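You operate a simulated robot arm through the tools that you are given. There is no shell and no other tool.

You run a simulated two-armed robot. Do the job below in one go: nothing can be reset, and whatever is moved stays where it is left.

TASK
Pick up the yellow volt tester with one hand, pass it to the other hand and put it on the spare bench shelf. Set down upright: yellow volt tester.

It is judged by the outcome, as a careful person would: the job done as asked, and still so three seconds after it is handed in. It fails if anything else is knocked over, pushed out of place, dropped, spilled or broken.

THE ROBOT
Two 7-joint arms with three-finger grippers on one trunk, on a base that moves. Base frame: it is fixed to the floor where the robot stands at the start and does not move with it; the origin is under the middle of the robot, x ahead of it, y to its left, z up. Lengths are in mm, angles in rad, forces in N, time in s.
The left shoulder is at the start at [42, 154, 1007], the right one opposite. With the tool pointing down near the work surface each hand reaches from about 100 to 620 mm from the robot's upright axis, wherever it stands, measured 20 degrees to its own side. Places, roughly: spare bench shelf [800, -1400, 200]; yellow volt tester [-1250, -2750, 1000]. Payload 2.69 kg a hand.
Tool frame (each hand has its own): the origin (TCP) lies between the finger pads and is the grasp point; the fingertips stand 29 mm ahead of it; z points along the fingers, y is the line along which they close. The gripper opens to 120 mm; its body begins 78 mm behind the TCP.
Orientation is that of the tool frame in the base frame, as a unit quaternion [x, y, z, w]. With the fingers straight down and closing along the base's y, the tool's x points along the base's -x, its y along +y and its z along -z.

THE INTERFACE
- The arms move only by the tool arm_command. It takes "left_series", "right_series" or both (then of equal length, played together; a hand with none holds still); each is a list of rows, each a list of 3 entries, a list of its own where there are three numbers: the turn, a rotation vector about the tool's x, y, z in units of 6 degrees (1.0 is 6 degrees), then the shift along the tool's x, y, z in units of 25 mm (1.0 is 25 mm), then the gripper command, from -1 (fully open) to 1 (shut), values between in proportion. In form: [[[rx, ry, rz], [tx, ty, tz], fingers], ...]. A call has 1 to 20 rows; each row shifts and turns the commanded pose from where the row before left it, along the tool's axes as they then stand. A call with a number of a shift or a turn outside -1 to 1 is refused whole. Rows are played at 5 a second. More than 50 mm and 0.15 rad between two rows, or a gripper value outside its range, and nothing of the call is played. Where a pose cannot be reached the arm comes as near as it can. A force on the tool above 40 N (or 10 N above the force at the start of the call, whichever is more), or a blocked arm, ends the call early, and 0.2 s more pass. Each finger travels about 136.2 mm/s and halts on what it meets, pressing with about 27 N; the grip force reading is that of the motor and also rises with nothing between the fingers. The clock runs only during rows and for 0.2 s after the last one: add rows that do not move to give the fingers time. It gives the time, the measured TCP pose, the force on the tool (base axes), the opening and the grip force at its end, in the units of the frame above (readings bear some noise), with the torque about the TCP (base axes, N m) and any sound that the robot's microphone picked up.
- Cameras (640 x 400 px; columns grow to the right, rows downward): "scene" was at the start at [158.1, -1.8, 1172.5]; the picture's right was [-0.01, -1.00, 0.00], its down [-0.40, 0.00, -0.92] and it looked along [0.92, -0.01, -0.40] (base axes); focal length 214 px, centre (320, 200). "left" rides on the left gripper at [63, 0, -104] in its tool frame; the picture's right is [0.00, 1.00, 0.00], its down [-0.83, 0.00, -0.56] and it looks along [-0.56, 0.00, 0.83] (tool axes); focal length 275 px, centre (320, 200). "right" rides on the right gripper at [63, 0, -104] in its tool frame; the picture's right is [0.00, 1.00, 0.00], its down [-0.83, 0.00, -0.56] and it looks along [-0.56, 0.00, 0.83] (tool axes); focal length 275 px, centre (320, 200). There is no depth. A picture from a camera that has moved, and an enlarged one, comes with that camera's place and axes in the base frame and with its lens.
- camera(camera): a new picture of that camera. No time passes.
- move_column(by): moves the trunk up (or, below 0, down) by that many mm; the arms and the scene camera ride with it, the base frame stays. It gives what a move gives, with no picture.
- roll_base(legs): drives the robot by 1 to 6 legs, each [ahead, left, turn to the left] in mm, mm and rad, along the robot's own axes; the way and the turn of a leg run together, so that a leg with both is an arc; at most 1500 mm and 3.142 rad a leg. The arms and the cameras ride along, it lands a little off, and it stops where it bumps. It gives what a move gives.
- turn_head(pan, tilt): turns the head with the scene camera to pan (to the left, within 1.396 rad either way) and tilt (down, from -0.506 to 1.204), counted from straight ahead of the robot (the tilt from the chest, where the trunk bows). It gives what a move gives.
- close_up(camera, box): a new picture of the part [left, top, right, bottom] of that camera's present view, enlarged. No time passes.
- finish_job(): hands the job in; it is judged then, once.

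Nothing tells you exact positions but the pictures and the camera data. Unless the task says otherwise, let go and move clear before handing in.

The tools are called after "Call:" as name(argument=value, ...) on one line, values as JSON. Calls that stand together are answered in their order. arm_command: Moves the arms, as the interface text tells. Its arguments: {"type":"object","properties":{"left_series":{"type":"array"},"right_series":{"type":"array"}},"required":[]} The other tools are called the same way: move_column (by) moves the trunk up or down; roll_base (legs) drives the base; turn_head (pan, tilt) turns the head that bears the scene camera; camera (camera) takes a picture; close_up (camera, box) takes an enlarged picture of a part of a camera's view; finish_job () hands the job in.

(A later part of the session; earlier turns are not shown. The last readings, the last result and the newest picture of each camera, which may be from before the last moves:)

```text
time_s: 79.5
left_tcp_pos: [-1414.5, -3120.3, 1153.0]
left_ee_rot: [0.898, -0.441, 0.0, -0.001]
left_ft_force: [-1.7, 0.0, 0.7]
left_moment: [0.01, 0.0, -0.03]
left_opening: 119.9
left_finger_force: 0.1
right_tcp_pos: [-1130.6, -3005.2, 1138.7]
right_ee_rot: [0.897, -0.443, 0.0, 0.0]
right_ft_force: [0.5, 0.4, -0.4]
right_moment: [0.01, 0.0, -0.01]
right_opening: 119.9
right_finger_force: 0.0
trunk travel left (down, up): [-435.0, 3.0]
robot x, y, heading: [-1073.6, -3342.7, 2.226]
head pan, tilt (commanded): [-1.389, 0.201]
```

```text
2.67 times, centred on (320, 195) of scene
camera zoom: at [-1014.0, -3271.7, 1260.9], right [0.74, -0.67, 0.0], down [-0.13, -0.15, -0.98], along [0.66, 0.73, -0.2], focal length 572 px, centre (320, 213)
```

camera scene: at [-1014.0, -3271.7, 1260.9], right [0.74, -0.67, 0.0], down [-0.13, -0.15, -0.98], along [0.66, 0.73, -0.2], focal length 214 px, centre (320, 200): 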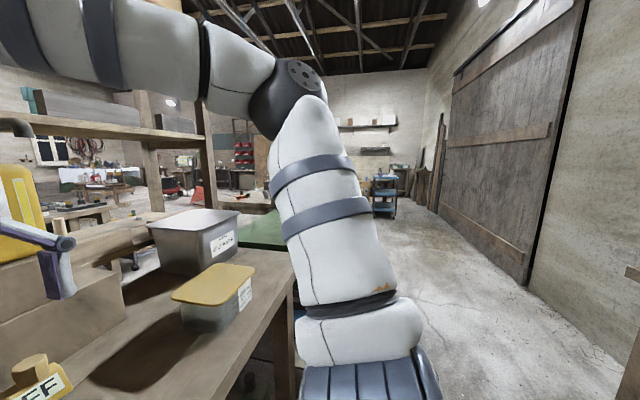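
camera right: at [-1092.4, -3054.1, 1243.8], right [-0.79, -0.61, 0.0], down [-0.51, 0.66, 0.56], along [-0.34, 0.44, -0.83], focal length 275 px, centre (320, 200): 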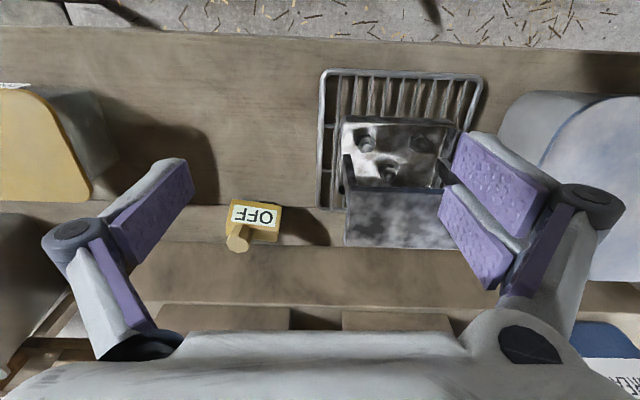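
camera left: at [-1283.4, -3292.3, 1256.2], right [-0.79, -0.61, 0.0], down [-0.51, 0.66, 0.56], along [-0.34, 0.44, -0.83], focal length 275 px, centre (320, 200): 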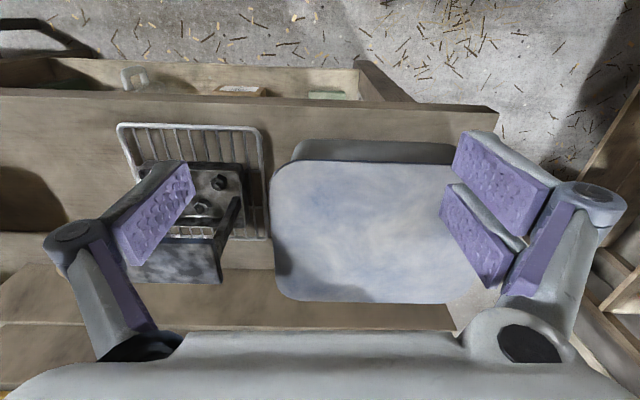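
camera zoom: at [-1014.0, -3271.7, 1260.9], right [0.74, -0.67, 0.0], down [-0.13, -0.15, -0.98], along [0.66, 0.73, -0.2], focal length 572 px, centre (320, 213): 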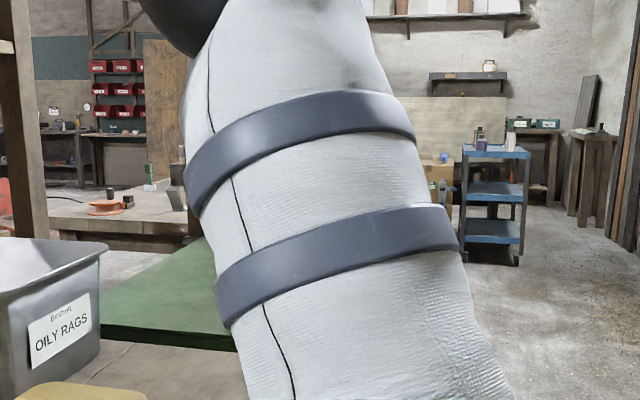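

The view is blocked by my arm. I'll back off the table and drive along the corridor toward the spare bench to inspect it empty-handed.

Call:
roll_base(legs=[[-250, 0, 0], [0, 0, -1.571], [1400, 0, 0]])

Call:
turn_head(pan=0.4, tilt=0.4)

Call:
camera(camera="scene")

```text
time_s: 91.8
left_tcp_pos: [386.8, -2300.2, 1153.5]
left_ee_rot: [-0.336, 0.942, 0.001, 0.0]
left_ft_force: [-0.1, 0.7, 0.3]
left_moment: [0.01, -0.02, -0.02]
left_opening: 120.1
left_finger_force: 0.0
right_tcp_pos: [511.0, -2581.2, 1138.8]
right_ee_rot: [-0.335, 0.942, 0.0, 0.0]
right_ft_force: [0.0, -0.5, -0.2]
right_moment: [0.03, 0.02, 0.01]
right_opening: 119.9
right_finger_force: 0.0
trunk travel left (down, up): [-435.0, 3.0]
robot x, y, heading: [168.7, -2647.7, 0.684]
head pan, tilt (commanded): [-1.389, 0.201]
```

```text
time_s: 93.5
left_tcp_pos: [386.4, -2300.7, 1152.6]
left_ee_rot: [-0.337, 0.942, 0.001, 0.002]
left_ft_force: [0.6, 0.2, -0.2]
left_moment: [0.0, 0.0, -0.02]
left_opening: 120.0
left_finger_force: 0.1
right_tcp_pos: [511.4, -2580.7, 1137.8]
right_ee_rot: [-0.336, 0.942, 0.0, 0.002]
right_ft_force: [0.2, -0.5, -0.4]
right_moment: [-0.03, 0.04, 0.03]
right_opening: 120.1
right_finger_force: 0.0
trunk travel left (down, up): [-435.0, 3.0]
robot x, y, heading: [172.2, -2646.7, 0.683]
head pan, tilt (commanded): [0.4, 0.4]
```

```text
taken
camera scene: at [222.7, -2562.2, 1242.3], right [0.88, -0.47, 0.0], down [-0.18, -0.34, -0.92], along [0.43, 0.81, -0.39], focal length 214 px, centre (320, 200)
```

scene: 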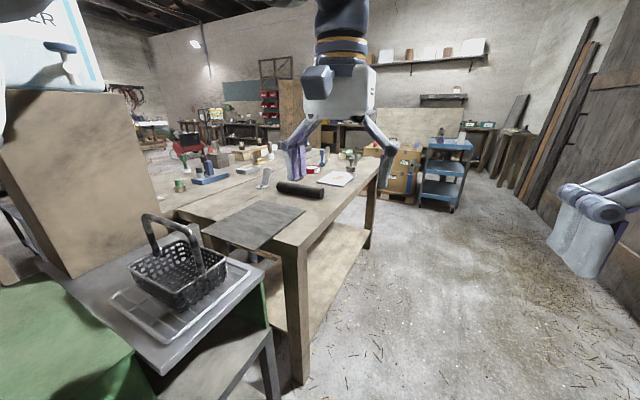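

Now I see the spare bench with its low shelf open to this corridor. I'll drive alongside and turn to face it.

Call:
roll_base(legs=[[1150, -60, 0], [0, 0, 1.54]])

Call:
turn_head(pan=0.0, tilt=0.8)

Call:
camera(camera="scene")

```text
time_s: 103.0
left_tcp_pos: [748.5, -1748.5, 1152.9]
left_ee_rot: [0.894, -0.448, -0.001, 0.0]
left_ft_force: [1.6, 0.6, -0.6]
left_moment: [0.02, -0.02, 0.01]
left_opening: 120.0
left_finger_force: 0.1
right_tcp_pos: [1034.0, -1638.5, 1139.4]
right_ee_rot: [0.894, -0.449, 0.0, 0.0]
right_ft_force: [-0.7, 0.0, -0.4]
right_moment: [0.04, -0.03, -0.03]
right_opening: 120.2
right_finger_force: 0.0
trunk travel left (down, up): [-435.0, 3.0]
robot x, y, heading: [1085.1, -1975.4, 2.209]
head pan, tilt (commanded): [0.4, 0.4]
```

```text
time_s: 103.9
left_tcp_pos: [749.0, -1747.9, 1152.1]
left_ee_rot: [0.894, -0.448, -0.001, -0.001]
left_ft_force: [-0.8, -0.5, 0.4]
left_moment: [0.0, -0.01, 0.0]
left_opening: 120.2
left_finger_force: 0.1
right_tcp_pos: [1034.4, -1637.2, 1138.6]
right_ee_rot: [0.893, -0.449, -0.001, -0.001]
right_ft_force: [0.0, 0.4, -0.2]
right_moment: [-0.04, 0.01, 0.0]
right_opening: 120.0
right_finger_force: 0.0
trunk travel left (down, up): [-435.0, 3.0]
robot x, y, heading: [1084.8, -1975.7, 2.207]
head pan, tilt (commanded): [0.0, 0.799]
```

```text
taken
camera scene: at [1034.9, -1909.6, 1207.3], right [0.8, 0.6, 0.0], down [0.43, -0.57, -0.7], along [-0.42, 0.56, -0.72], focal length 214 px, centre (320, 200)
```

scene: 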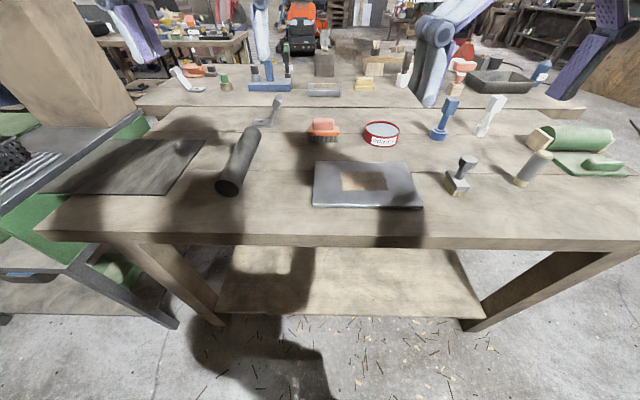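

Call:
turn_head(pan=-1.39, tilt=0.5)

Call:
camera(camera="scene")

Call:
turn_head(pan=1.39, tilt=0.5)

Call:
camera(camera="scene")

```text
time_s: 105.4
left_tcp_pos: [749.4, -1748.5, 1153.3]
left_ee_rot: [0.894, -0.448, -0.001, 0.0]
left_ft_force: [0.2, 0.0, 0.0]
left_moment: [0.01, 0.0, 0.02]
left_opening: 120.2
left_finger_force: 0.0
right_tcp_pos: [1033.8, -1637.6, 1138.7]
right_ee_rot: [0.893, -0.45, 0.0, 0.0]
right_ft_force: [-0.4, -0.2, 0.3]
right_moment: [0.03, 0.03, -0.01]
right_opening: 120.3
right_finger_force: 0.0
trunk travel left (down, up): [-435.0, 3.0]
robot x, y, heading: [1087.5, -1974.2, 2.211]
head pan, tilt (commanded): [-1.389, 0.499]
```

```text
taken
camera scene: at [1145.1, -1907.6, 1233.2], right [0.73, -0.68, 0.0], down [-0.33, -0.35, -0.88], along [0.6, 0.64, -0.48], focal length 214 px, centre (320, 200)
```

scene: 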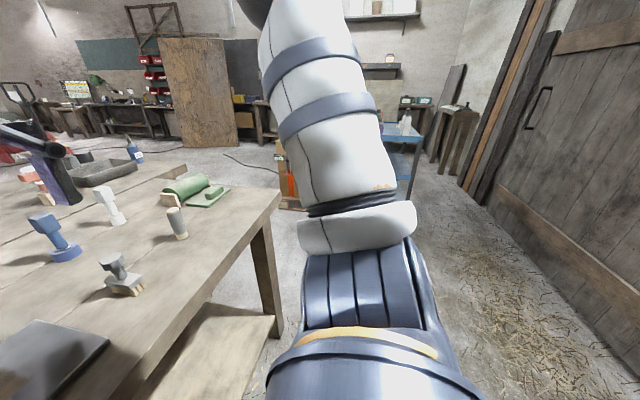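

```text
time_s: 107.9
left_tcp_pos: [748.7, -1749.0, 1152.4]
left_ee_rot: [0.894, -0.449, -0.001, -0.001]
left_ft_force: [-0.2, -1.2, -0.5]
left_moment: [0.0, 0.01, 0.0]
left_opening: 119.9
left_finger_force: 0.0
right_tcp_pos: [1033.6, -1638.7, 1138.6]
right_ee_rot: [0.893, -0.449, 0.0, 0.0]
right_ft_force: [-0.5, 0.2, 0.5]
right_moment: [-0.01, -0.01, -0.01]
right_opening: 120.1
right_finger_force: 0.1
trunk travel left (down, up): [-435.0, 3.0]
robot x, y, heading: [1085.9, -1978.5, 2.21]
head pan, tilt (commanded): [1.389, 0.499]
```

```text
taken
camera scene: at [1001.5, -2014.5, 1233.2], right [-0.44, 0.9, 0.0], down [0.43, 0.21, -0.88], along [-0.79, -0.39, -0.48], focal length 214 px, centre (320, 200)
```

scene: 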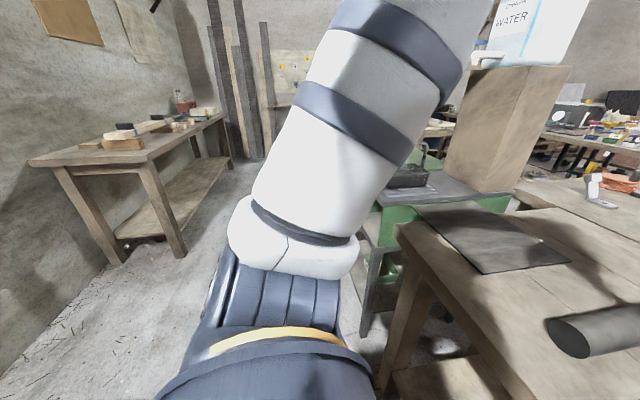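

There's plenty of room behind me (wall ~1.4 m away). I'll back off and lower the trunk to look under the bench.

Call:
roll_base(legs=[[-380, 0, 0]])

Call:
move_column(by=-430)

Call:
turn_head(pan=0.0, tilt=0.5)

Call:
camera(camera="scene")

```text
time_s: 110.3
left_tcp_pos: [977.3, -2055.8, 1153.8]
left_ee_rot: [0.893, -0.451, -0.001, -0.001]
left_ft_force: [-0.1, -0.8, 0.4]
left_moment: [0.03, 0.01, 0.02]
left_opening: 119.9
left_finger_force: 0.0
right_tcp_pos: [1263.8, -1946.2, 1138.9]
right_ee_rot: [0.892, -0.451, 0.0, 0.0]
right_ft_force: [-0.1, -0.2, 0.4]
right_moment: [0.03, -0.02, 0.0]
right_opening: 120.2
right_finger_force: 0.0
trunk travel left (down, up): [-435.0, 3.0]
robot x, y, heading: [1311.7, -2284.3, 2.202]
head pan, tilt (commanded): [1.389, 0.499]
```

```text
refused: -430 is not a number from -400 to 400
```

```text
time_s: 111.8
left_tcp_pos: [978.0, -2054.2, 1152.9]
left_ee_rot: [0.892, -0.451, 0.0, 0.0]
left_ft_force: [0.8, 0.0, -0.5]
left_moment: [0.02, 0.0, -0.02]
left_opening: 120.2
left_finger_force: 0.0
right_tcp_pos: [1263.7, -1946.4, 1137.6]
right_ee_rot: [0.892, -0.452, 0.0, -0.001]
right_ft_force: [0.3, -0.4, -1.0]
right_moment: [0.02, 0.02, -0.03]
right_opening: 119.9
right_finger_force: 0.2
trunk travel left (down, up): [-435.0, 3.0]
robot x, y, heading: [1313.0, -2286.5, 2.206]
head pan, tilt (commanded): [0.0, 0.499]
```

```text
taken
camera scene: at [1256.6, -2208.6, 1233.2], right [0.81, 0.59, 0.0], down [0.28, -0.39, -0.88], along [-0.52, 0.71, -0.48], focal length 214 px, centre (320, 200)
```

scene: 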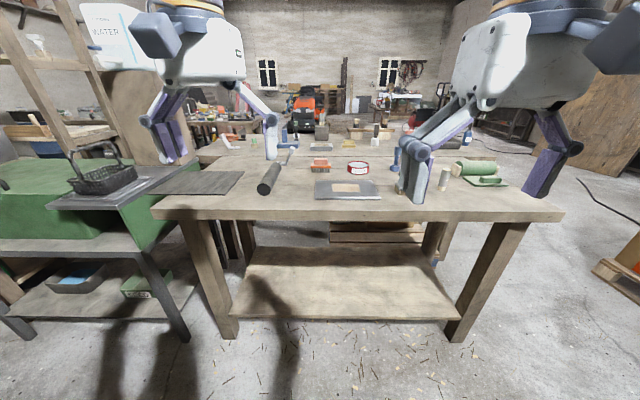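

Call:
move_column(by=-400)

Call:
turn_head(pan=0.0, tilt=0.35)

Call:
camera(camera="scene")

```text
time_s: 115.7
left_tcp_pos: [948.5, -2013.4, 696.5]
left_ee_rot: [0.89, -0.45, 0.066, 0.032]
left_ft_force: [-0.2, -0.3, -0.2]
left_moment: [0.03, 0.01, -0.02]
left_opening: 119.8
left_finger_force: 0.1
right_tcp_pos: [1234.0, -1905.5, 696.8]
right_ee_rot: [0.89, -0.451, 0.066, 0.034]
right_ft_force: [0.1, 0.0, -0.2]
right_moment: [-0.01, 0.02, -0.02]
right_opening: 120.0
right_finger_force: 0.0
trunk travel left (down, up): [-35.0, 403.0]
robot x, y, heading: [1310.5, -2283.7, 2.207]
head pan, tilt (commanded): [0.0, 0.499]
```

```text
time_s: 116.4
left_tcp_pos: [947.1, -2013.2, 695.8]
left_ee_rot: [0.89, -0.449, 0.066, 0.032]
left_ft_force: [-0.2, 0.4, 0.3]
left_moment: [-0.02, 0.04, -0.02]
left_opening: 119.9
left_finger_force: 0.0
right_tcp_pos: [1235.0, -1904.4, 695.2]
right_ee_rot: [0.89, -0.45, 0.066, 0.033]
right_ft_force: [0.1, 0.9, 0.9]
right_moment: [-0.02, 0.03, 0.02]
right_opening: 120.1
right_finger_force: 0.1
trunk travel left (down, up): [-35.0, 403.0]
robot x, y, heading: [1313.5, -2285.2, 2.206]
head pan, tilt (commanded): [0.0, 0.351]
```

```text
taken
camera scene: at [1153.2, -2067.6, 810.9], right [0.81, 0.59, 0.0], down [0.2, -0.28, -0.94], along [-0.56, 0.76, -0.34], focal length 214 px, centre (320, 200)
```

scene: 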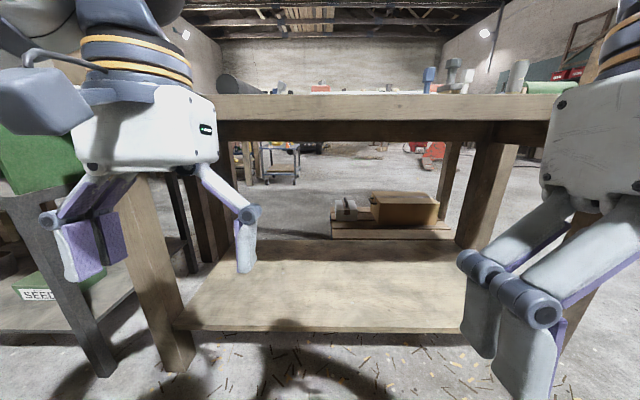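

The low shelf is empty (top at z≈190), with ~570 mm of free height, so there's room to place with a hand leaning in from the corridor. I'll raise the trunk again and strafe back to the tester table.

Call:
move_column(by=400)

Call:
roll_base(legs=[[100, 0, 0], [0, 1240, 0], [0, 1235, 0]])

Call:
turn_head(pan=-0.2, tilt=0.5)

Call:
camera(camera="scene")

```text
time_s: 120.2
left_tcp_pos: [946.7, -2013.2, 1096.3]
left_ee_rot: [0.89, -0.45, 0.066, 0.032]
left_ft_force: [0.4, 1.1, 0.3]
left_moment: [0.0, -0.01, -0.03]
left_opening: 120.1
left_finger_force: 0.2
right_tcp_pos: [1234.9, -1903.8, 1093.8]
right_ee_rot: [0.89, -0.451, 0.066, 0.035]
right_ft_force: [0.5, 0.4, -0.4]
right_moment: [-0.01, -0.02, -0.02]
right_opening: 119.7
right_finger_force: 0.1
trunk travel left (down, up): [-435.0, 3.0]
robot x, y, heading: [1309.0, -2285.7, 2.207]
head pan, tilt (commanded): [0.0, 0.351]
```

```text
time_s: 140.2
left_tcp_pos: [-1117.5, -3429.6, 1095.1]
left_ee_rot: [0.894, -0.442, 0.066, 0.033]
left_ft_force: [0.1, 0.1, -0.6]
left_moment: [0.01, 0.01, 0.0]
left_opening: 119.9
left_finger_force: 0.0
right_tcp_pos: [-833.0, -3317.2, 1094.5]
right_ee_rot: [0.893, -0.444, 0.066, 0.033]
right_ft_force: [0.1, -0.6, 0.2]
right_moment: [-0.01, 0.0, 0.0]
right_opening: 119.9
right_finger_force: 0.1
trunk travel left (down, up): [-435.0, 3.0]
robot x, y, heading: [-750.3, -3692.4, 2.218]
head pan, tilt (commanded): [0.0, 0.351]
```

```text
time_s: 140.9
left_tcp_pos: [-1118.3, -3429.8, 1095.5]
left_ee_rot: [0.894, -0.443, 0.065, 0.031]
left_ft_force: [0.3, 0.2, 0.0]
left_moment: [-0.05, 0.02, 0.02]
left_opening: 120.3
left_finger_force: 0.1
right_tcp_pos: [-832.3, -3316.1, 1094.6]
right_ee_rot: [0.893, -0.444, 0.067, 0.033]
right_ft_force: [-0.3, 0.4, 0.2]
right_moment: [0.02, 0.01, 0.02]
right_opening: 120.2
right_finger_force: 0.0
trunk travel left (down, up): [-435.0, 3.0]
robot x, y, heading: [-747.9, -3693.1, 2.218]
head pan, tilt (commanded): [-0.201, 0.499]
```

```text
taken
camera scene: at [-790.6, -3609.8, 1233.2], right [0.9, 0.43, 0.0], down [0.21, -0.43, -0.88], along [-0.38, 0.79, -0.48], focal length 214 px, centre (320, 200)
```

scene: 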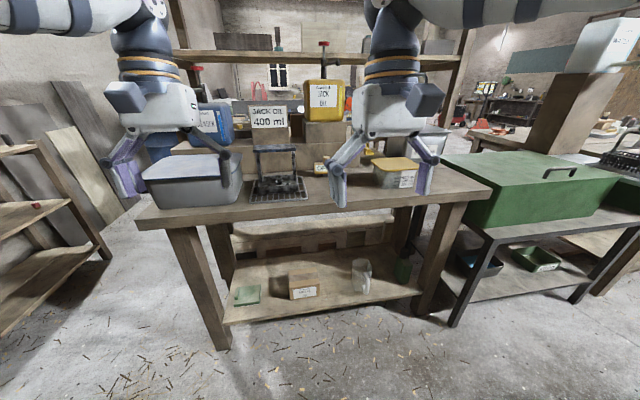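

The tester table is in front again. The lowering left both tools tilted ~8°; I'll straighten the right hand and yaw it ~34° so its fingers can straddle the knob, then drive closer.

Call:
arm_command(right_series=[[[0, -0.717, 0], [0, 0, 0], -1], [[0, -0.717, 0], [0, 0, 0], -1], [[0, 0, -0.947], [0, 0, 0], -1], [[0, 0, -0.947], [0, 0, 0], -1], [[0, 0, -0.947], [0, 0, 0], -1], [[0, 0, -0.947], [0, 0, 0], -1], [[0, 0, -0.947], [0, 0, 0], -1], [[0, 0, -0.947], [0, 0, 0], -1], [[0, 0, 0], [0, 0, -1], -1], [[0, 0, 0], [0, 0, 0], -1]], left_series=[[[0, -0.717, 0], [0, 0, 0], -1], [[0, -0.717, 0], [0, 0, 0], -1], [[0, 0, 0], [0, 0, -1], -1], [[0, 0, 0], [0, 0, -1], -1], [[0, 0, 0], [0, 0, -1], -1], [[0, 0, 0], [0, 0, 0], -1], [[0, 0, 0], [0, 0, 0], -1], [[0, 0, 0], [0, 0, 0], -1], [[0, 0, 0], [0, 0, 0], -1], [[0, 0, 0], [0, 0, 0], -1]])

Call:
camera(camera="right")

```text
time_s: 143.1
left_tcp_pos: [-1118.1, -3427.9, 1171.6]
left_ee_rot: [0.896, -0.444, -0.002, -0.002]
left_ft_force: [0.5, 0.6, -0.1]
left_moment: [0.02, -0.01, 0.01]
left_opening: 120.3
left_finger_force: 0.1
right_tcp_pos: [-832.7, -3316.2, 1119.5]
right_ee_rot: [0.987, -0.162, -0.001, -0.001]
right_ft_force: [-0.2, 0.2, 0.1]
right_moment: [0.0, 0.01, 0.0]
right_opening: 119.9
right_finger_force: 0.1
trunk travel left (down, up): [-435.0, 3.0]
robot x, y, heading: [-750.4, -3693.9, 2.219]
head pan, tilt (commanded): [-0.201, 0.499]
```

```text
taken
camera right: at [-772.5, -3335.6, 1225.7], right [-0.32, -0.95, 0.0], down [-0.79, 0.26, 0.56], along [-0.53, 0.18, -0.83], focal length 275 px, centre (320, 200)
```

right: 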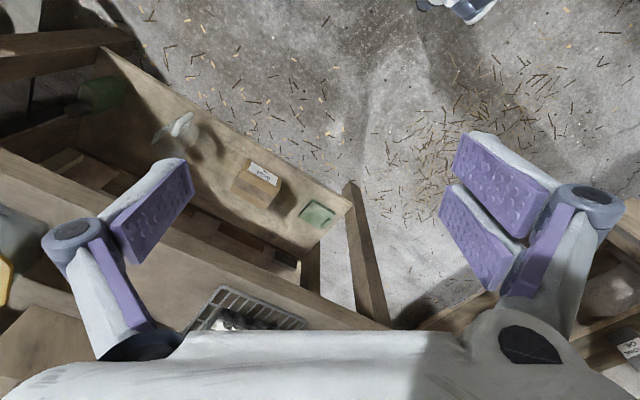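

Call:
roll_base(legs=[[350, -26, 0]])

Call:
turn_head(pan=0.0, tilt=1.0)

Call:
camera(camera="scene")

Call:
camera(camera="right")

```text
time_s: 145.3
left_tcp_pos: [-1302.7, -3139.6, 1172.4]
left_ee_rot: [0.896, -0.444, -0.001, -0.001]
left_ft_force: [-0.2, -0.2, -0.1]
left_moment: [0.0, 0.0, 0.0]
left_opening: 119.9
left_finger_force: 0.0
right_tcp_pos: [-1015.4, -3029.0, 1120.9]
right_ee_rot: [0.986, -0.164, -0.001, -0.001]
right_ft_force: [-0.2, 0.3, 0.4]
right_moment: [-0.02, -0.03, 0.0]
right_opening: 120.0
right_finger_force: 0.0
trunk travel left (down, up): [-435.0, 3.0]
robot x, y, heading: [-934.7, -3407.8, 2.216]
head pan, tilt (commanded): [-0.201, 0.499]
```

```text
time_s: 146.3
left_tcp_pos: [-1302.7, -3139.5, 1171.2]
left_ee_rot: [0.896, -0.444, -0.001, -0.002]
left_ft_force: [-0.3, 1.5, 0.0]
left_moment: [0.05, 0.0, 0.02]
left_opening: 119.9
left_finger_force: 0.1
right_tcp_pos: [-1015.9, -3028.0, 1120.0]
right_ee_rot: [0.987, -0.163, -0.001, -0.001]
right_ft_force: [0.5, -0.3, -0.1]
right_moment: [-0.01, -0.02, -0.01]
right_opening: 119.7
right_finger_force: 0.1
trunk travel left (down, up): [-435.0, 3.0]
robot x, y, heading: [-934.2, -3405.2, 2.224]
head pan, tilt (commanded): [0.0, 1.0]
```

```text
taken
camera scene: at [-978.4, -3348.7, 1192.2], right [0.8, 0.6, 0.0], down [0.51, -0.67, -0.54], along [-0.33, 0.43, -0.84], focal length 214 px, centre (320, 200)
```

scene: 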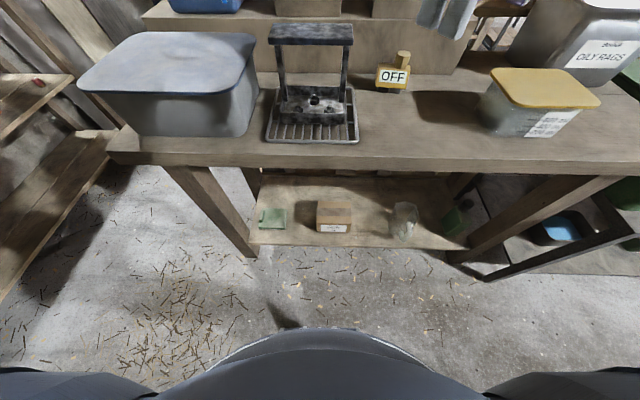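

```text
taken
camera right: at [-957.3, -3048.4, 1225.7], right [-0.32, -0.95, 0.0], down [-0.79, 0.26, 0.56], along [-0.53, 0.18, -0.83], focal length 275 px, centre (320, 200)
```

right: 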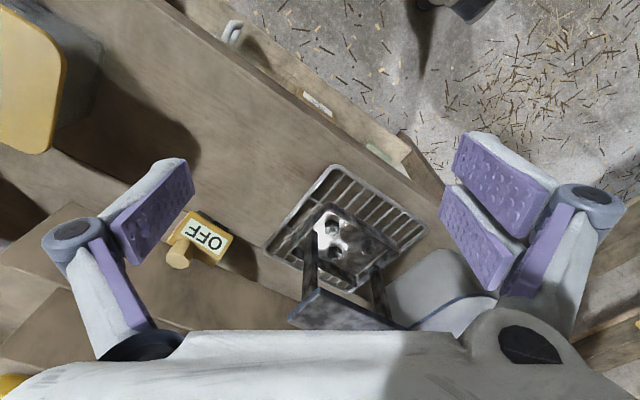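

Call:
roll_base(legs=[[165, 0, 0]])

Call:
turn_head(pan=-0.4, tilt=0.7)

Call:
camera(camera="scene")

Call:
camera(camera="right")

```text
time_s: 147.7
left_tcp_pos: [-1399.7, -3009.1, 1172.5]
left_ee_rot: [0.895, -0.446, -0.001, -0.002]
left_ft_force: [-1.1, -0.3, -0.4]
left_moment: [-0.01, -0.04, 0.01]
left_opening: 120.0
left_finger_force: 0.2
right_tcp_pos: [-1111.7, -2898.6, 1119.7]
right_ee_rot: [0.986, -0.166, -0.001, -0.001]
right_ft_force: [-0.5, 1.2, 0.1]
right_moment: [-0.01, -0.05, 0.02]
right_opening: 120.0
right_finger_force: 0.0
trunk travel left (down, up): [-435.0, 3.0]
robot x, y, heading: [-1032.5, -3281.5, 2.215]
head pan, tilt (commanded): [0.0, 1.0]
```

```text
time_s: 148.6
left_tcp_pos: [-1398.7, -3008.8, 1172.1]
left_ee_rot: [0.895, -0.446, -0.001, -0.002]
left_ft_force: [-0.6, -0.6, -0.6]
left_moment: [0.0, 0.0, 0.0]
left_opening: 120.2
left_finger_force: 0.0
right_tcp_pos: [-1112.2, -2898.9, 1121.4]
right_ee_rot: [0.986, -0.166, 0.0, -0.002]
right_ft_force: [0.0, 0.6, 0.1]
right_moment: [0.03, -0.01, -0.02]
right_opening: 120.1
right_finger_force: 0.1
trunk travel left (down, up): [-435.0, 3.0]
robot x, y, heading: [-1036.7, -3280.1, 2.218]
head pan, tilt (commanded): [-0.4, 0.7]
```

```text
taken
camera scene: at [-1054.5, -3192.3, 1215.4], right [0.97, 0.24, 0.0], down [0.16, -0.63, -0.76], along [-0.18, 0.74, -0.64], focal length 214 px, centre (320, 200)
```

scene: 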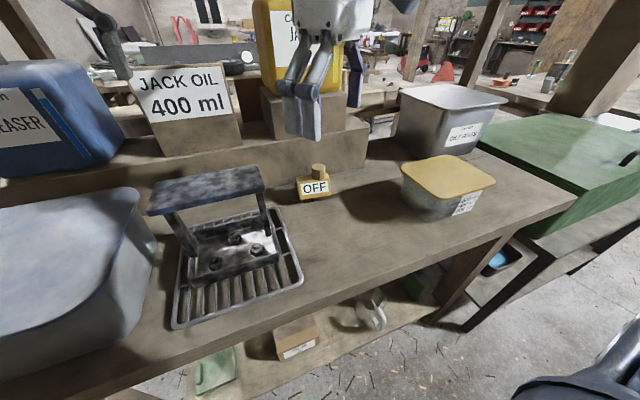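

```text
taken
camera right: at [-1053.3, -2918.8, 1225.8], right [-0.32, -0.95, 0.0], down [-0.79, 0.27, 0.56], along [-0.53, 0.18, -0.83], focal length 275 px, centre (320, 200)
```

right: 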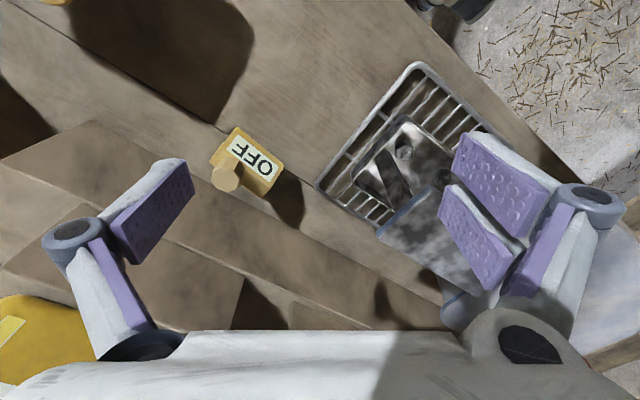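

Call:
close_up(camera="right", box=[176, 110, 304, 190])

Call:
close_up(camera="scene", box=[256, 140, 384, 220])

```text
5.00 times, centred on (240, 150) of right
camera zoom: at [-1053.3, -2918.8, 1225.8], right [-0.32, -0.95, 0.0], down [-0.79, 0.27, 0.56], along [-0.53, 0.18, -0.83], focal length 1376 px, centre (720, 450)
```

zoom: 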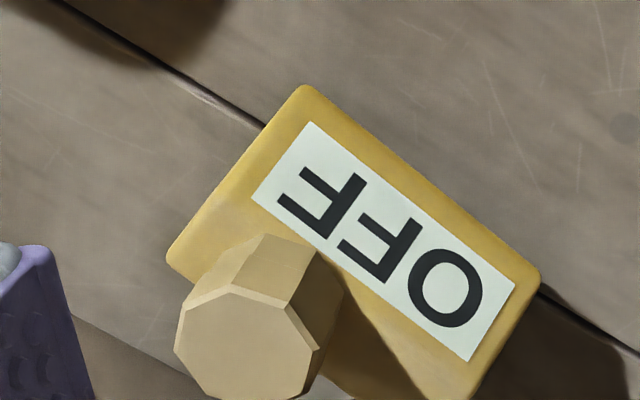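

```text
5.00 times, centred on (320, 180) of scene
camera zoom: at [-1054.5, -3192.3, 1215.4], right [0.97, 0.24, 0.0], down [0.16, -0.63, -0.76], along [-0.18, 0.74, -0.64], focal length 1072 px, centre (320, 300)
```

zoom: 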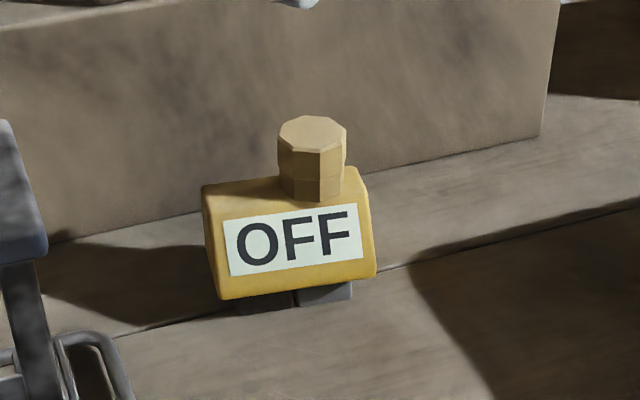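

The knob's top centre triangulates consistently to about (-1169, -2760, 943). I'll move the right hand above it, fingers part-closed to ~64 mm, and descend partway.

Call:
arm_command(right_series=[[[0, 0, 0], [-0.793, -0.9, 0], -0.067], [[0, 0, 0], [-0.793, -0.9, 0], -0.067], [[0, 0, 0], [-0.793, -0.9, 0], -0.067], [[0, 0, 0], [-0.793, -0.9, 0], -0.067], [[0, 0, 0], [-0.793, -0.9, 0], -0.067], [[0, 0, 0], [0, 0, 1], -0.067], [[0, 0, 0], [0, 0, 1], -0.067], [[0, 0, 0], [0, 0, 1], -0.067], [[0, 0, 0], [0, 0, 1], -0.067], [[0, 0, 0], [0, 0, 0], -0.067]])

Call:
camera(camera="right")

Call:
camera(camera="scene")

```text
time_s: 149.8
left_tcp_pos: [-1402.1, -3026.5, 1177.5]
left_ee_rot: [0.896, -0.445, -0.006, -0.008]
left_ft_force: [-0.3, 0.1, -0.1]
left_moment: [0.08, -0.03, 0.0]
left_opening: 120.0
left_finger_force: 0.1
right_tcp_pos: [-1181.5, -2782.7, 1136.1]
right_ee_rot: [0.987, -0.157, -0.008, -0.017]
right_ft_force: [0.2, 0.2, 0.7]
right_moment: [-0.01, -0.03, -0.01]
right_opening: 63.9
right_finger_force: 0.0
trunk travel left (down, up): [-435.0, 3.0]
robot x, y, heading: [-1035.7, -3281.1, 2.215]
head pan, tilt (commanded): [-0.4, 0.7]
stopped in row 6 (right hand): the force on the tool passed its limit at 84 N (the readings are from after the stop); the commanded pose is now the measured one
```

```text
taken
camera right: at [-1120.5, -2805.3, 1240.5], right [-0.3, -0.95, -0.03], down [-0.79, 0.23, 0.57], along [-0.54, 0.2, -0.82], focal length 275 px, centre (320, 200)
```

right: 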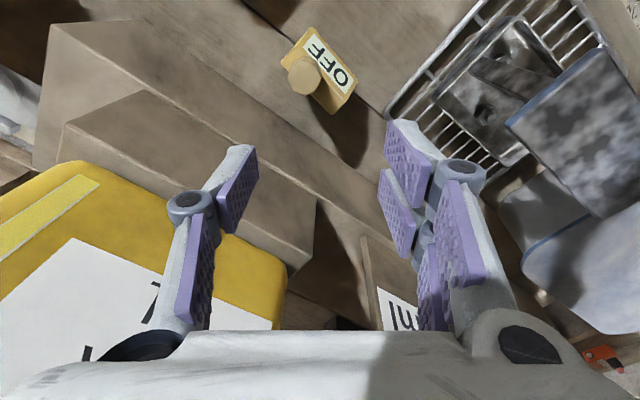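

```text
taken
camera scene: at [-1057.4, -3208.1, 1217.3], right [0.97, 0.24, 0.01], down [0.16, -0.62, -0.77], along [-0.19, 0.75, -0.64], focal length 214 px, centre (320, 200)
```

scene: 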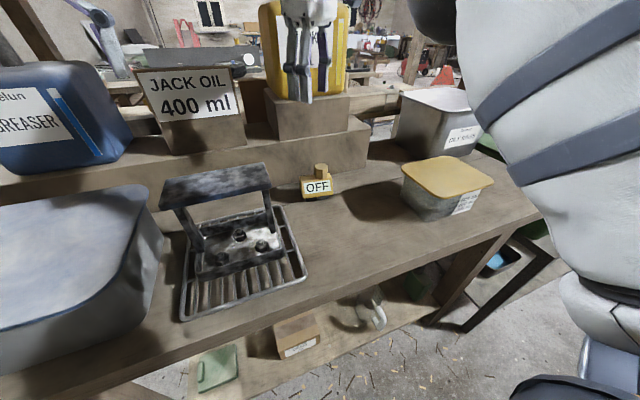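

The right hand hit something (84 N) while moving over — probably the big can or its pump. I'll stop and inspect before moving further.

Call:
turn_head(pan=-0.25, tilt=0.1)

Call:
camera(camera="scene")

Call:
close_up(camera="scene", box=[200, 60, 440, 210])

Call:
camera(camera="left")

```text
time_s: 150.8
left_tcp_pos: [-1402.8, -3026.0, 1176.7]
left_ee_rot: [0.895, -0.446, -0.003, -0.01]
left_ft_force: [0.6, 0.0, -0.1]
left_moment: [0.02, 0.0, 0.02]
left_opening: 119.9
left_finger_force: 0.0
right_tcp_pos: [-1179.9, -2781.5, 1136.6]
right_ee_rot: [0.987, -0.159, -0.007, -0.019]
right_ft_force: [-28.1, -21.0, 0.8]
right_moment: [3.44, -4.65, -0.23]
right_opening: 64.1
right_finger_force: 0.0
trunk travel left (down, up): [-435.0, 3.0]
robot x, y, heading: [-1032.1, -3278.5, 2.219]
head pan, tilt (commanded): [-0.25, 0.099]
```

```text
taken
camera scene: at [-1073.7, -3206.2, 1271.5], right [0.92, 0.39, 0.01], down [0.04, -0.08, -1.0], along [-0.38, 0.92, -0.09], focal length 214 px, centre (320, 200)
```

scene: 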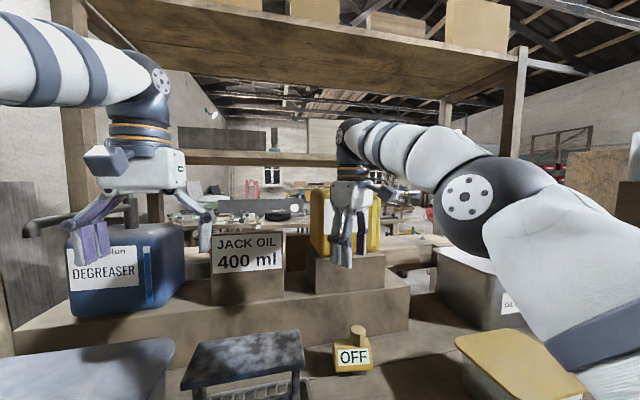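

```text
2.67 times, centred on (320, 135) of scene
camera zoom: at [-1073.7, -3206.2, 1271.5], right [0.92, 0.39, 0.01], down [0.04, -0.08, -1.0], along [-0.38, 0.92, -0.09], focal length 572 px, centre (320, 373)
```

zoom: 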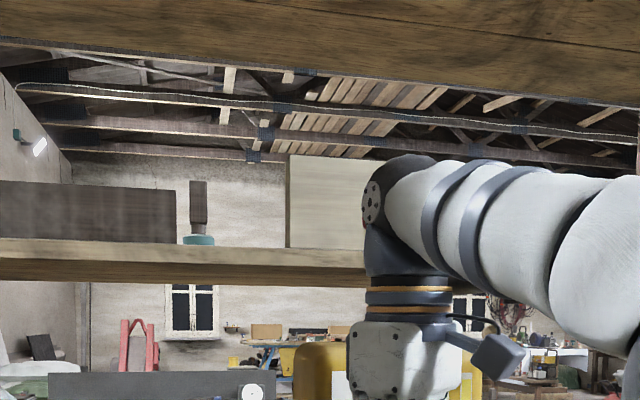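

```text
taken
camera left: at [-1366.9, -3077.1, 1278.9], right [-0.8, -0.6, -0.01], down [-0.5, 0.65, 0.57], along [-0.33, 0.46, -0.82], focal length 275 px, centre (320, 200)
```

left: 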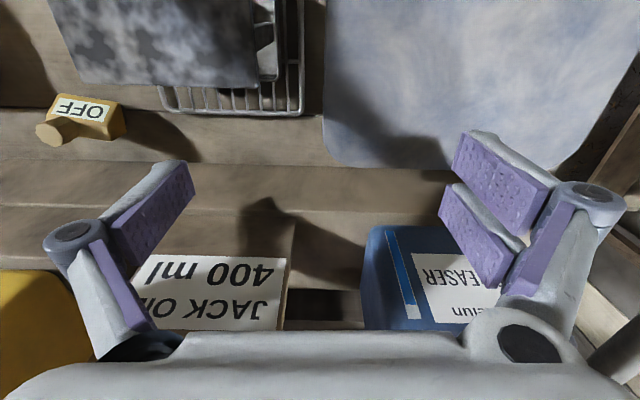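

The force reading shows something pressing on the right side of the wrist at z≈1300 — the can's pump spout. I'll ease the hand left and straight back out.

Call:
arm_command(right_series=[[[0, 0, 0], [-0.25, 0.35, 0], -0.067], [[0, 0, 0], [-0.15, 0.2, 0], -0.067], [[0, 0, 0], [0.6, 0.42, 0], -0.067], [[0, 0, 0], [0.6, 0.42, 0], -0.067], [[0, 0, 0], [0.6, 0.42, 0], -0.067], [[0, 0, 0], [0.6, 0.42, 0], -0.067], [[0, 0, 0], [0.6, 0.42, 0], -0.067], [[0, 0, 0], [0, 0, 0], -0.067]])

Call:
camera(camera="scene")

Call:
camera(camera="right")

```text
time_s: 152.6
left_tcp_pos: [-1402.5, -3012.1, 1172.2]
left_ee_rot: [0.895, -0.445, 0.0, -0.003]
left_ft_force: [-0.4, 0.4, -0.2]
left_moment: [0.01, -0.02, 0.02]
left_opening: 120.2
left_finger_force: 0.0
right_tcp_pos: [-1135.1, -2850.9, 1120.9]
right_ee_rot: [0.987, -0.162, -0.002, -0.006]
right_ft_force: [0.4, 0.0, -0.4]
right_moment: [-0.04, 0.0, 0.03]
right_opening: 63.9
right_finger_force: 0.0
trunk travel left (down, up): [-435.0, 3.0]
robot x, y, heading: [-1034.5, -3279.2, 2.214]
head pan, tilt (commanded): [-0.25, 0.099]
```

```text
taken
camera scene: at [-1071.4, -3191.8, 1270.3], right [0.92, 0.39, 0.0], down [0.04, -0.09, -1.0], along [-0.38, 0.92, -0.1], focal length 214 px, centre (320, 200)
```

scene: 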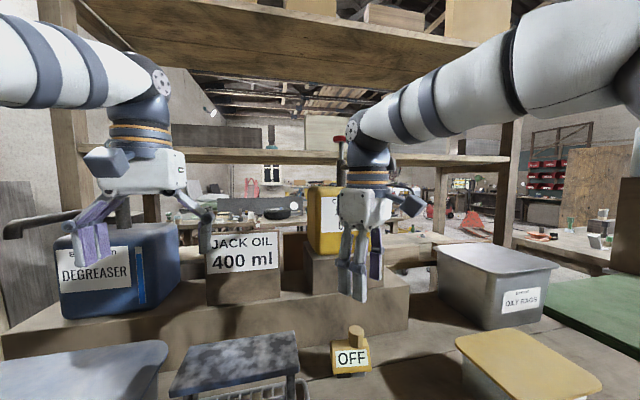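

```text
taken
camera right: at [-1075.8, -2871.4, 1225.2], right [-0.31, -0.95, -0.01], down [-0.79, 0.25, 0.56], along [-0.53, 0.18, -0.83], focal length 275 px, centre (320, 200)
```

right: 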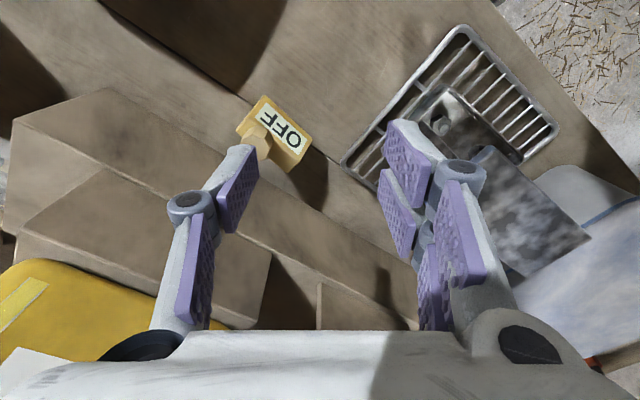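

Call:
close_up(camera="scene", box=[240, 110, 440, 235])

Call:
turn_head(pan=-0.1, tilt=0.1)

Call:
close_up(camera="scene", box=[280, 100, 480, 225])

```text
3.20 times, centred on (340, 172) of scene
camera zoom: at [-1071.4, -3191.8, 1270.3], right [0.92, 0.39, 0.0], down [0.04, -0.09, -1.0], along [-0.38, 0.92, -0.1], focal length 686 px, centre (256, 288)
```

zoom: 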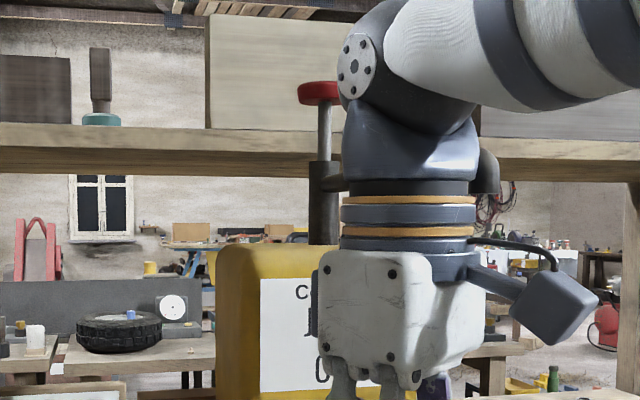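

```text
time_s: 153.3
left_tcp_pos: [-1400.8, -3011.6, 1173.8]
left_ee_rot: [0.896, -0.445, -0.001, -0.002]
left_ft_force: [0.0, 0.0, -0.4]
left_moment: [0.02, 0.01, -0.03]
left_opening: 120.1
left_finger_force: 0.1
right_tcp_pos: [-1135.2, -2851.5, 1120.8]
right_ee_rot: [0.987, -0.16, -0.002, -0.006]
right_ft_force: [-0.2, -0.1, -1.1]
right_moment: [-0.02, 0.0, -0.03]
right_opening: 64.2
right_finger_force: 0.1
trunk travel left (down, up): [-435.0, 3.0]
robot x, y, heading: [-1035.3, -3280.9, 2.217]
head pan, tilt (commanded): [-0.099, 0.099]
```

```text
3.20 times, centred on (380, 162) of scene
camera zoom: at [-1083.2, -3198.1, 1270.3], right [0.85, 0.52, 0.0], down [0.05, -0.08, -1.0], along [-0.52, 0.85, -0.1], focal length 686 px, centre (128, 320)
```

zoom: 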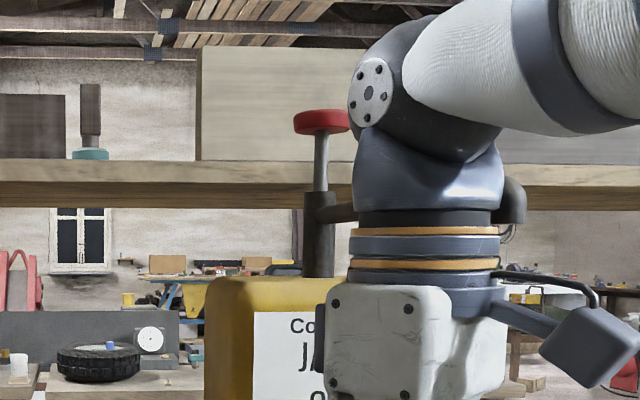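

The can's spout overhangs this spot at z≈1300, to the right of the tester. I'll draw the hand back clear and look at the spout properly so I can approach low, underneath it.

Call:
arm_command(right_series=[[[0, 0, 0], [0.9, 0.1, 0], -0.067], [[0, 0, 0], [0.9, 0.1, 0], -0.067], [[0, 0, 0], [0.9, 0.1, 0], -0.067], [[0, 0, 0], [0.9, 0.1, 0], -0.067], [[0, 0, 0], [0.9, 0.1, 0], -0.067], [[0, 0, 0], [0, 0, 0], -0.067]])

Call:
turn_head(pan=0.0, tilt=0.2)

Call:
camera(camera="scene")

Call:
turn_head(pan=-0.35, tilt=0.2)

Call:
camera(camera="scene")

```text
time_s: 154.7
left_tcp_pos: [-1401.0, -3011.5, 1172.7]
left_ee_rot: [0.895, -0.446, -0.001, -0.001]
left_ft_force: [0.4, 0.2, 0.4]
left_moment: [-0.01, -0.02, -0.02]
left_opening: 120.0
left_finger_force: 0.1
right_tcp_pos: [-1030.4, -2898.2, 1120.4]
right_ee_rot: [0.987, -0.161, -0.002, -0.005]
right_ft_force: [0.3, 0.7, 0.0]
right_moment: [0.03, -0.03, -0.01]
right_opening: 63.9
right_finger_force: 0.1
trunk travel left (down, up): [-435.0, 3.0]
robot x, y, heading: [-1031.0, -3276.9, 2.212]
head pan, tilt (commanded): [-0.099, 0.099]
```

```text
time_s: 155.4
left_tcp_pos: [-1399.3, -3011.4, 1173.1]
left_ee_rot: [0.895, -0.445, -0.002, -0.002]
left_ft_force: [0.9, 0.6, -0.3]
left_moment: [-0.01, -0.01, 0.0]
left_opening: 120.2
left_finger_force: 0.0
right_tcp_pos: [-1029.6, -2898.3, 1120.5]
right_ee_rot: [0.987, -0.16, -0.003, -0.005]
right_ft_force: [0.0, 0.1, 0.1]
right_moment: [0.0, 0.0, -0.03]
right_opening: 64.0
right_finger_force: 0.0
trunk travel left (down, up): [-435.0, 3.0]
robot x, y, heading: [-1034.1, -3278.5, 2.218]
head pan, tilt (commanded): [0.0, 0.201]
```

```text
taken
camera scene: at [-1090.3, -3201.5, 1260.9], right [0.8, 0.6, 0.0], down [0.12, -0.16, -0.98], along [-0.59, 0.78, -0.2], focal length 214 px, centre (320, 200)
```

scene: 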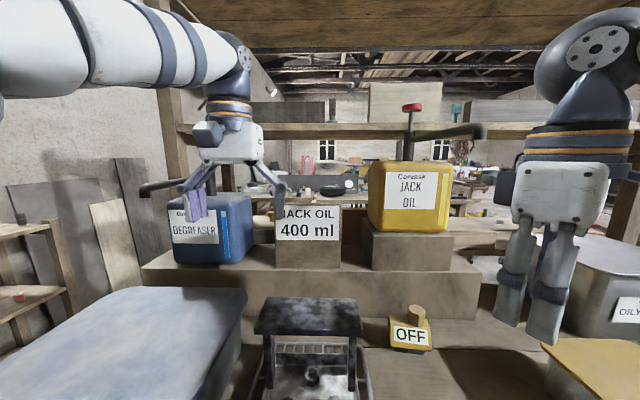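

```text
time_s: 156.2
left_tcp_pos: [-1399.7, -3012.0, 1173.3]
left_ee_rot: [0.895, -0.446, -0.001, -0.002]
left_ft_force: [-0.6, -0.4, 0.2]
left_moment: [-0.02, 0.01, 0.04]
left_opening: 120.2
left_finger_force: 0.1
right_tcp_pos: [-1029.7, -2898.3, 1120.6]
right_ee_rot: [0.987, -0.161, -0.003, -0.005]
right_ft_force: [-0.2, -0.3, 0.3]
right_moment: [-0.01, -0.02, 0.0]
right_opening: 63.8
right_finger_force: 0.1
trunk travel left (down, up): [-435.0, 3.0]
robot x, y, heading: [-1034.7, -3277.8, 2.217]
head pan, tilt (commanded): [-0.351, 0.201]
```

```text
taken
camera scene: at [-1061.5, -3186.8, 1260.9], right [0.96, 0.29, 0.0], down [0.06, -0.19, -0.98], along [-0.29, 0.94, -0.2], focal length 214 px, centre (320, 200)
```

scene: 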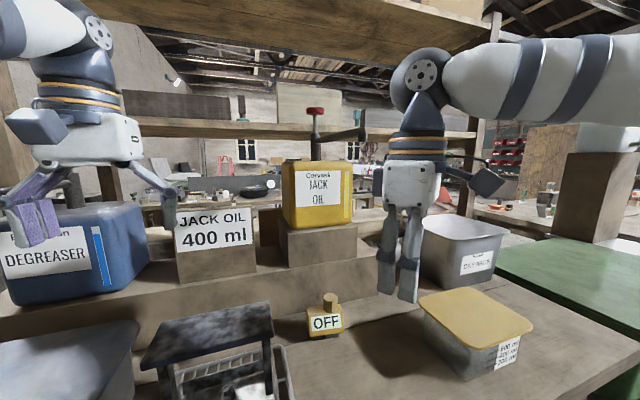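

Call:
close_up(camera="scene", box=[280, 90, 440, 190])

Call:
turn_head(pan=0.9, tilt=0.2)

Call:
camera(camera="scene")

Call:
close_up(camera="scene", box=[480, 60, 640, 160])

```text
4.00 times, centred on (360, 140) of scene
camera zoom: at [-1061.5, -3186.8, 1260.9], right [0.96, 0.29, 0.0], down [0.06, -0.19, -0.98], along [-0.29, 0.94, -0.2], focal length 858 px, centre (160, 440)
```

zoom: 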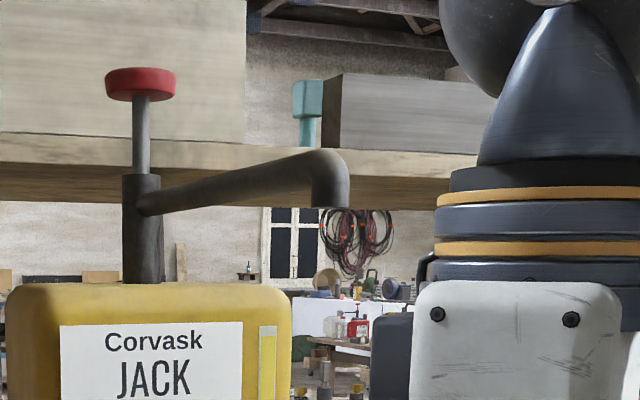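

```text
time_s: 157.7
left_tcp_pos: [-1399.6, -3010.7, 1174.1]
left_ee_rot: [0.895, -0.446, -0.001, -0.001]
left_ft_force: [-0.3, -0.7, 0.3]
left_moment: [0.03, -0.02, 0.01]
left_opening: 119.8
left_finger_force: 0.0
right_tcp_pos: [-1030.2, -2898.4, 1120.9]
right_ee_rot: [0.987, -0.161, -0.003, -0.005]
right_ft_force: [0.4, 0.9, -0.2]
right_moment: [-0.01, -0.03, 0.01]
right_opening: 63.7
right_finger_force: 0.1
trunk travel left (down, up): [-435.0, 3.0]
robot x, y, heading: [-1035.2, -3279.5, 2.214]
head pan, tilt (commanded): [0.901, 0.201]
```

```text
taken
camera scene: at [-1127.5, -3273.6, 1260.9], right [0.03, 1.0, 0.0], down [0.2, -0.01, -0.98], along [-0.98, 0.03, -0.2], focal length 214 px, centre (320, 200)
```

scene: 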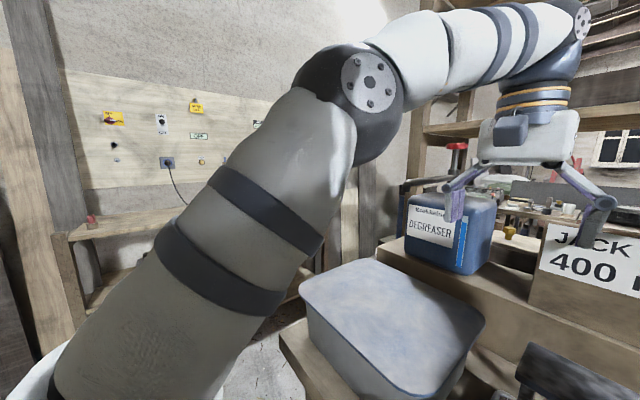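

```text
4.00 times, centred on (560, 110) of scene
camera zoom: at [-1127.5, -3273.6, 1260.9], right [0.03, 1.0, 0.0], down [0.2, -0.01, -0.98], along [-0.98, 0.03, -0.2], focal length 858 px, centre (-640, 560)
```

zoom: 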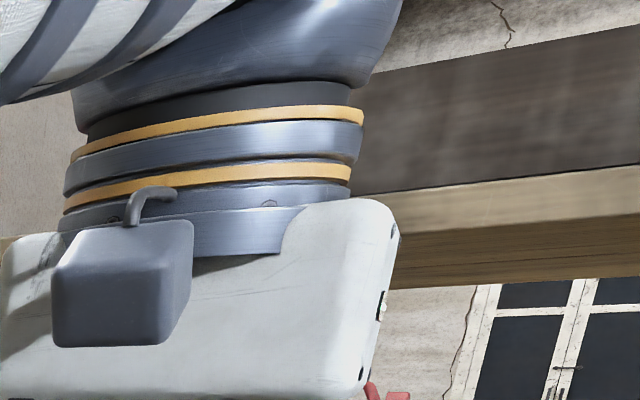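

Call:
turn_head(pan=0.3, tilt=0.2)

Call:
camera(camera="scene")

Call:
close_up(camera="scene", box=[480, 70, 640, 170])

```text
time_s: 158.7
left_tcp_pos: [-1400.1, -3011.7, 1172.3]
left_ee_rot: [0.895, -0.446, -0.002, -0.001]
left_ft_force: [-0.1, 0.3, 0.4]
left_moment: [0.0, -0.01, 0.03]
left_opening: 119.9
left_finger_force: 0.1
right_tcp_pos: [-1030.7, -2898.2, 1121.1]
right_ee_rot: [0.987, -0.161, -0.003, -0.005]
right_ft_force: [0.5, 0.6, 0.3]
right_moment: [0.02, -0.03, 0.0]
right_opening: 64.0
right_finger_force: 0.1
trunk travel left (down, up): [-435.0, 3.0]
robot x, y, heading: [-1032.7, -3278.8, 2.216]
head pan, tilt (commanded): [0.3, 0.201]
```

```text
taken
camera scene: at [-1109.9, -3221.5, 1260.9], right [0.58, 0.81, 0.0], down [0.16, -0.12, -0.98], along [-0.8, 0.57, -0.2], focal length 214 px, centre (320, 200)
```

scene: 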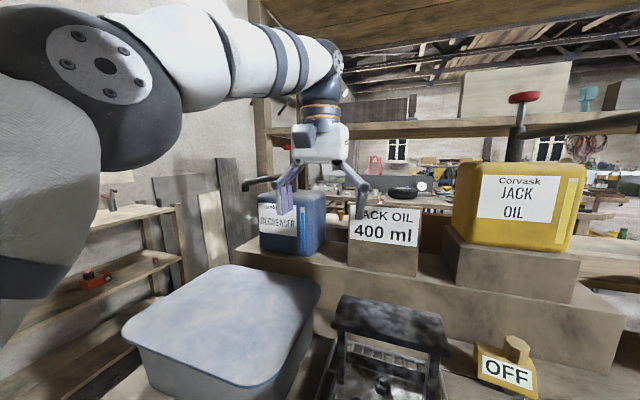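

```text
4.00 times, centred on (560, 120) of scene
camera zoom: at [-1109.9, -3221.5, 1260.9], right [0.58, 0.81, 0.0], down [0.16, -0.12, -0.98], along [-0.8, 0.57, -0.2], focal length 858 px, centre (-640, 520)
```

zoom: 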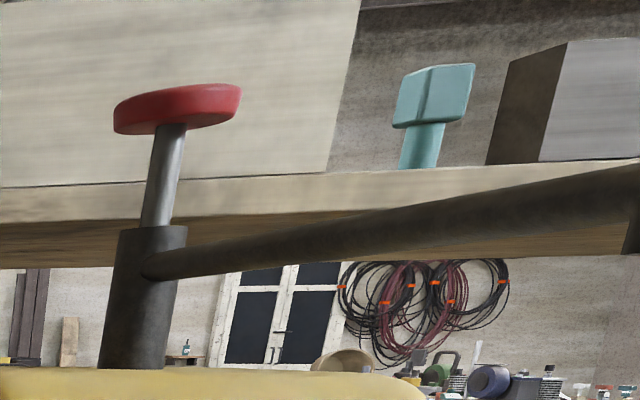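

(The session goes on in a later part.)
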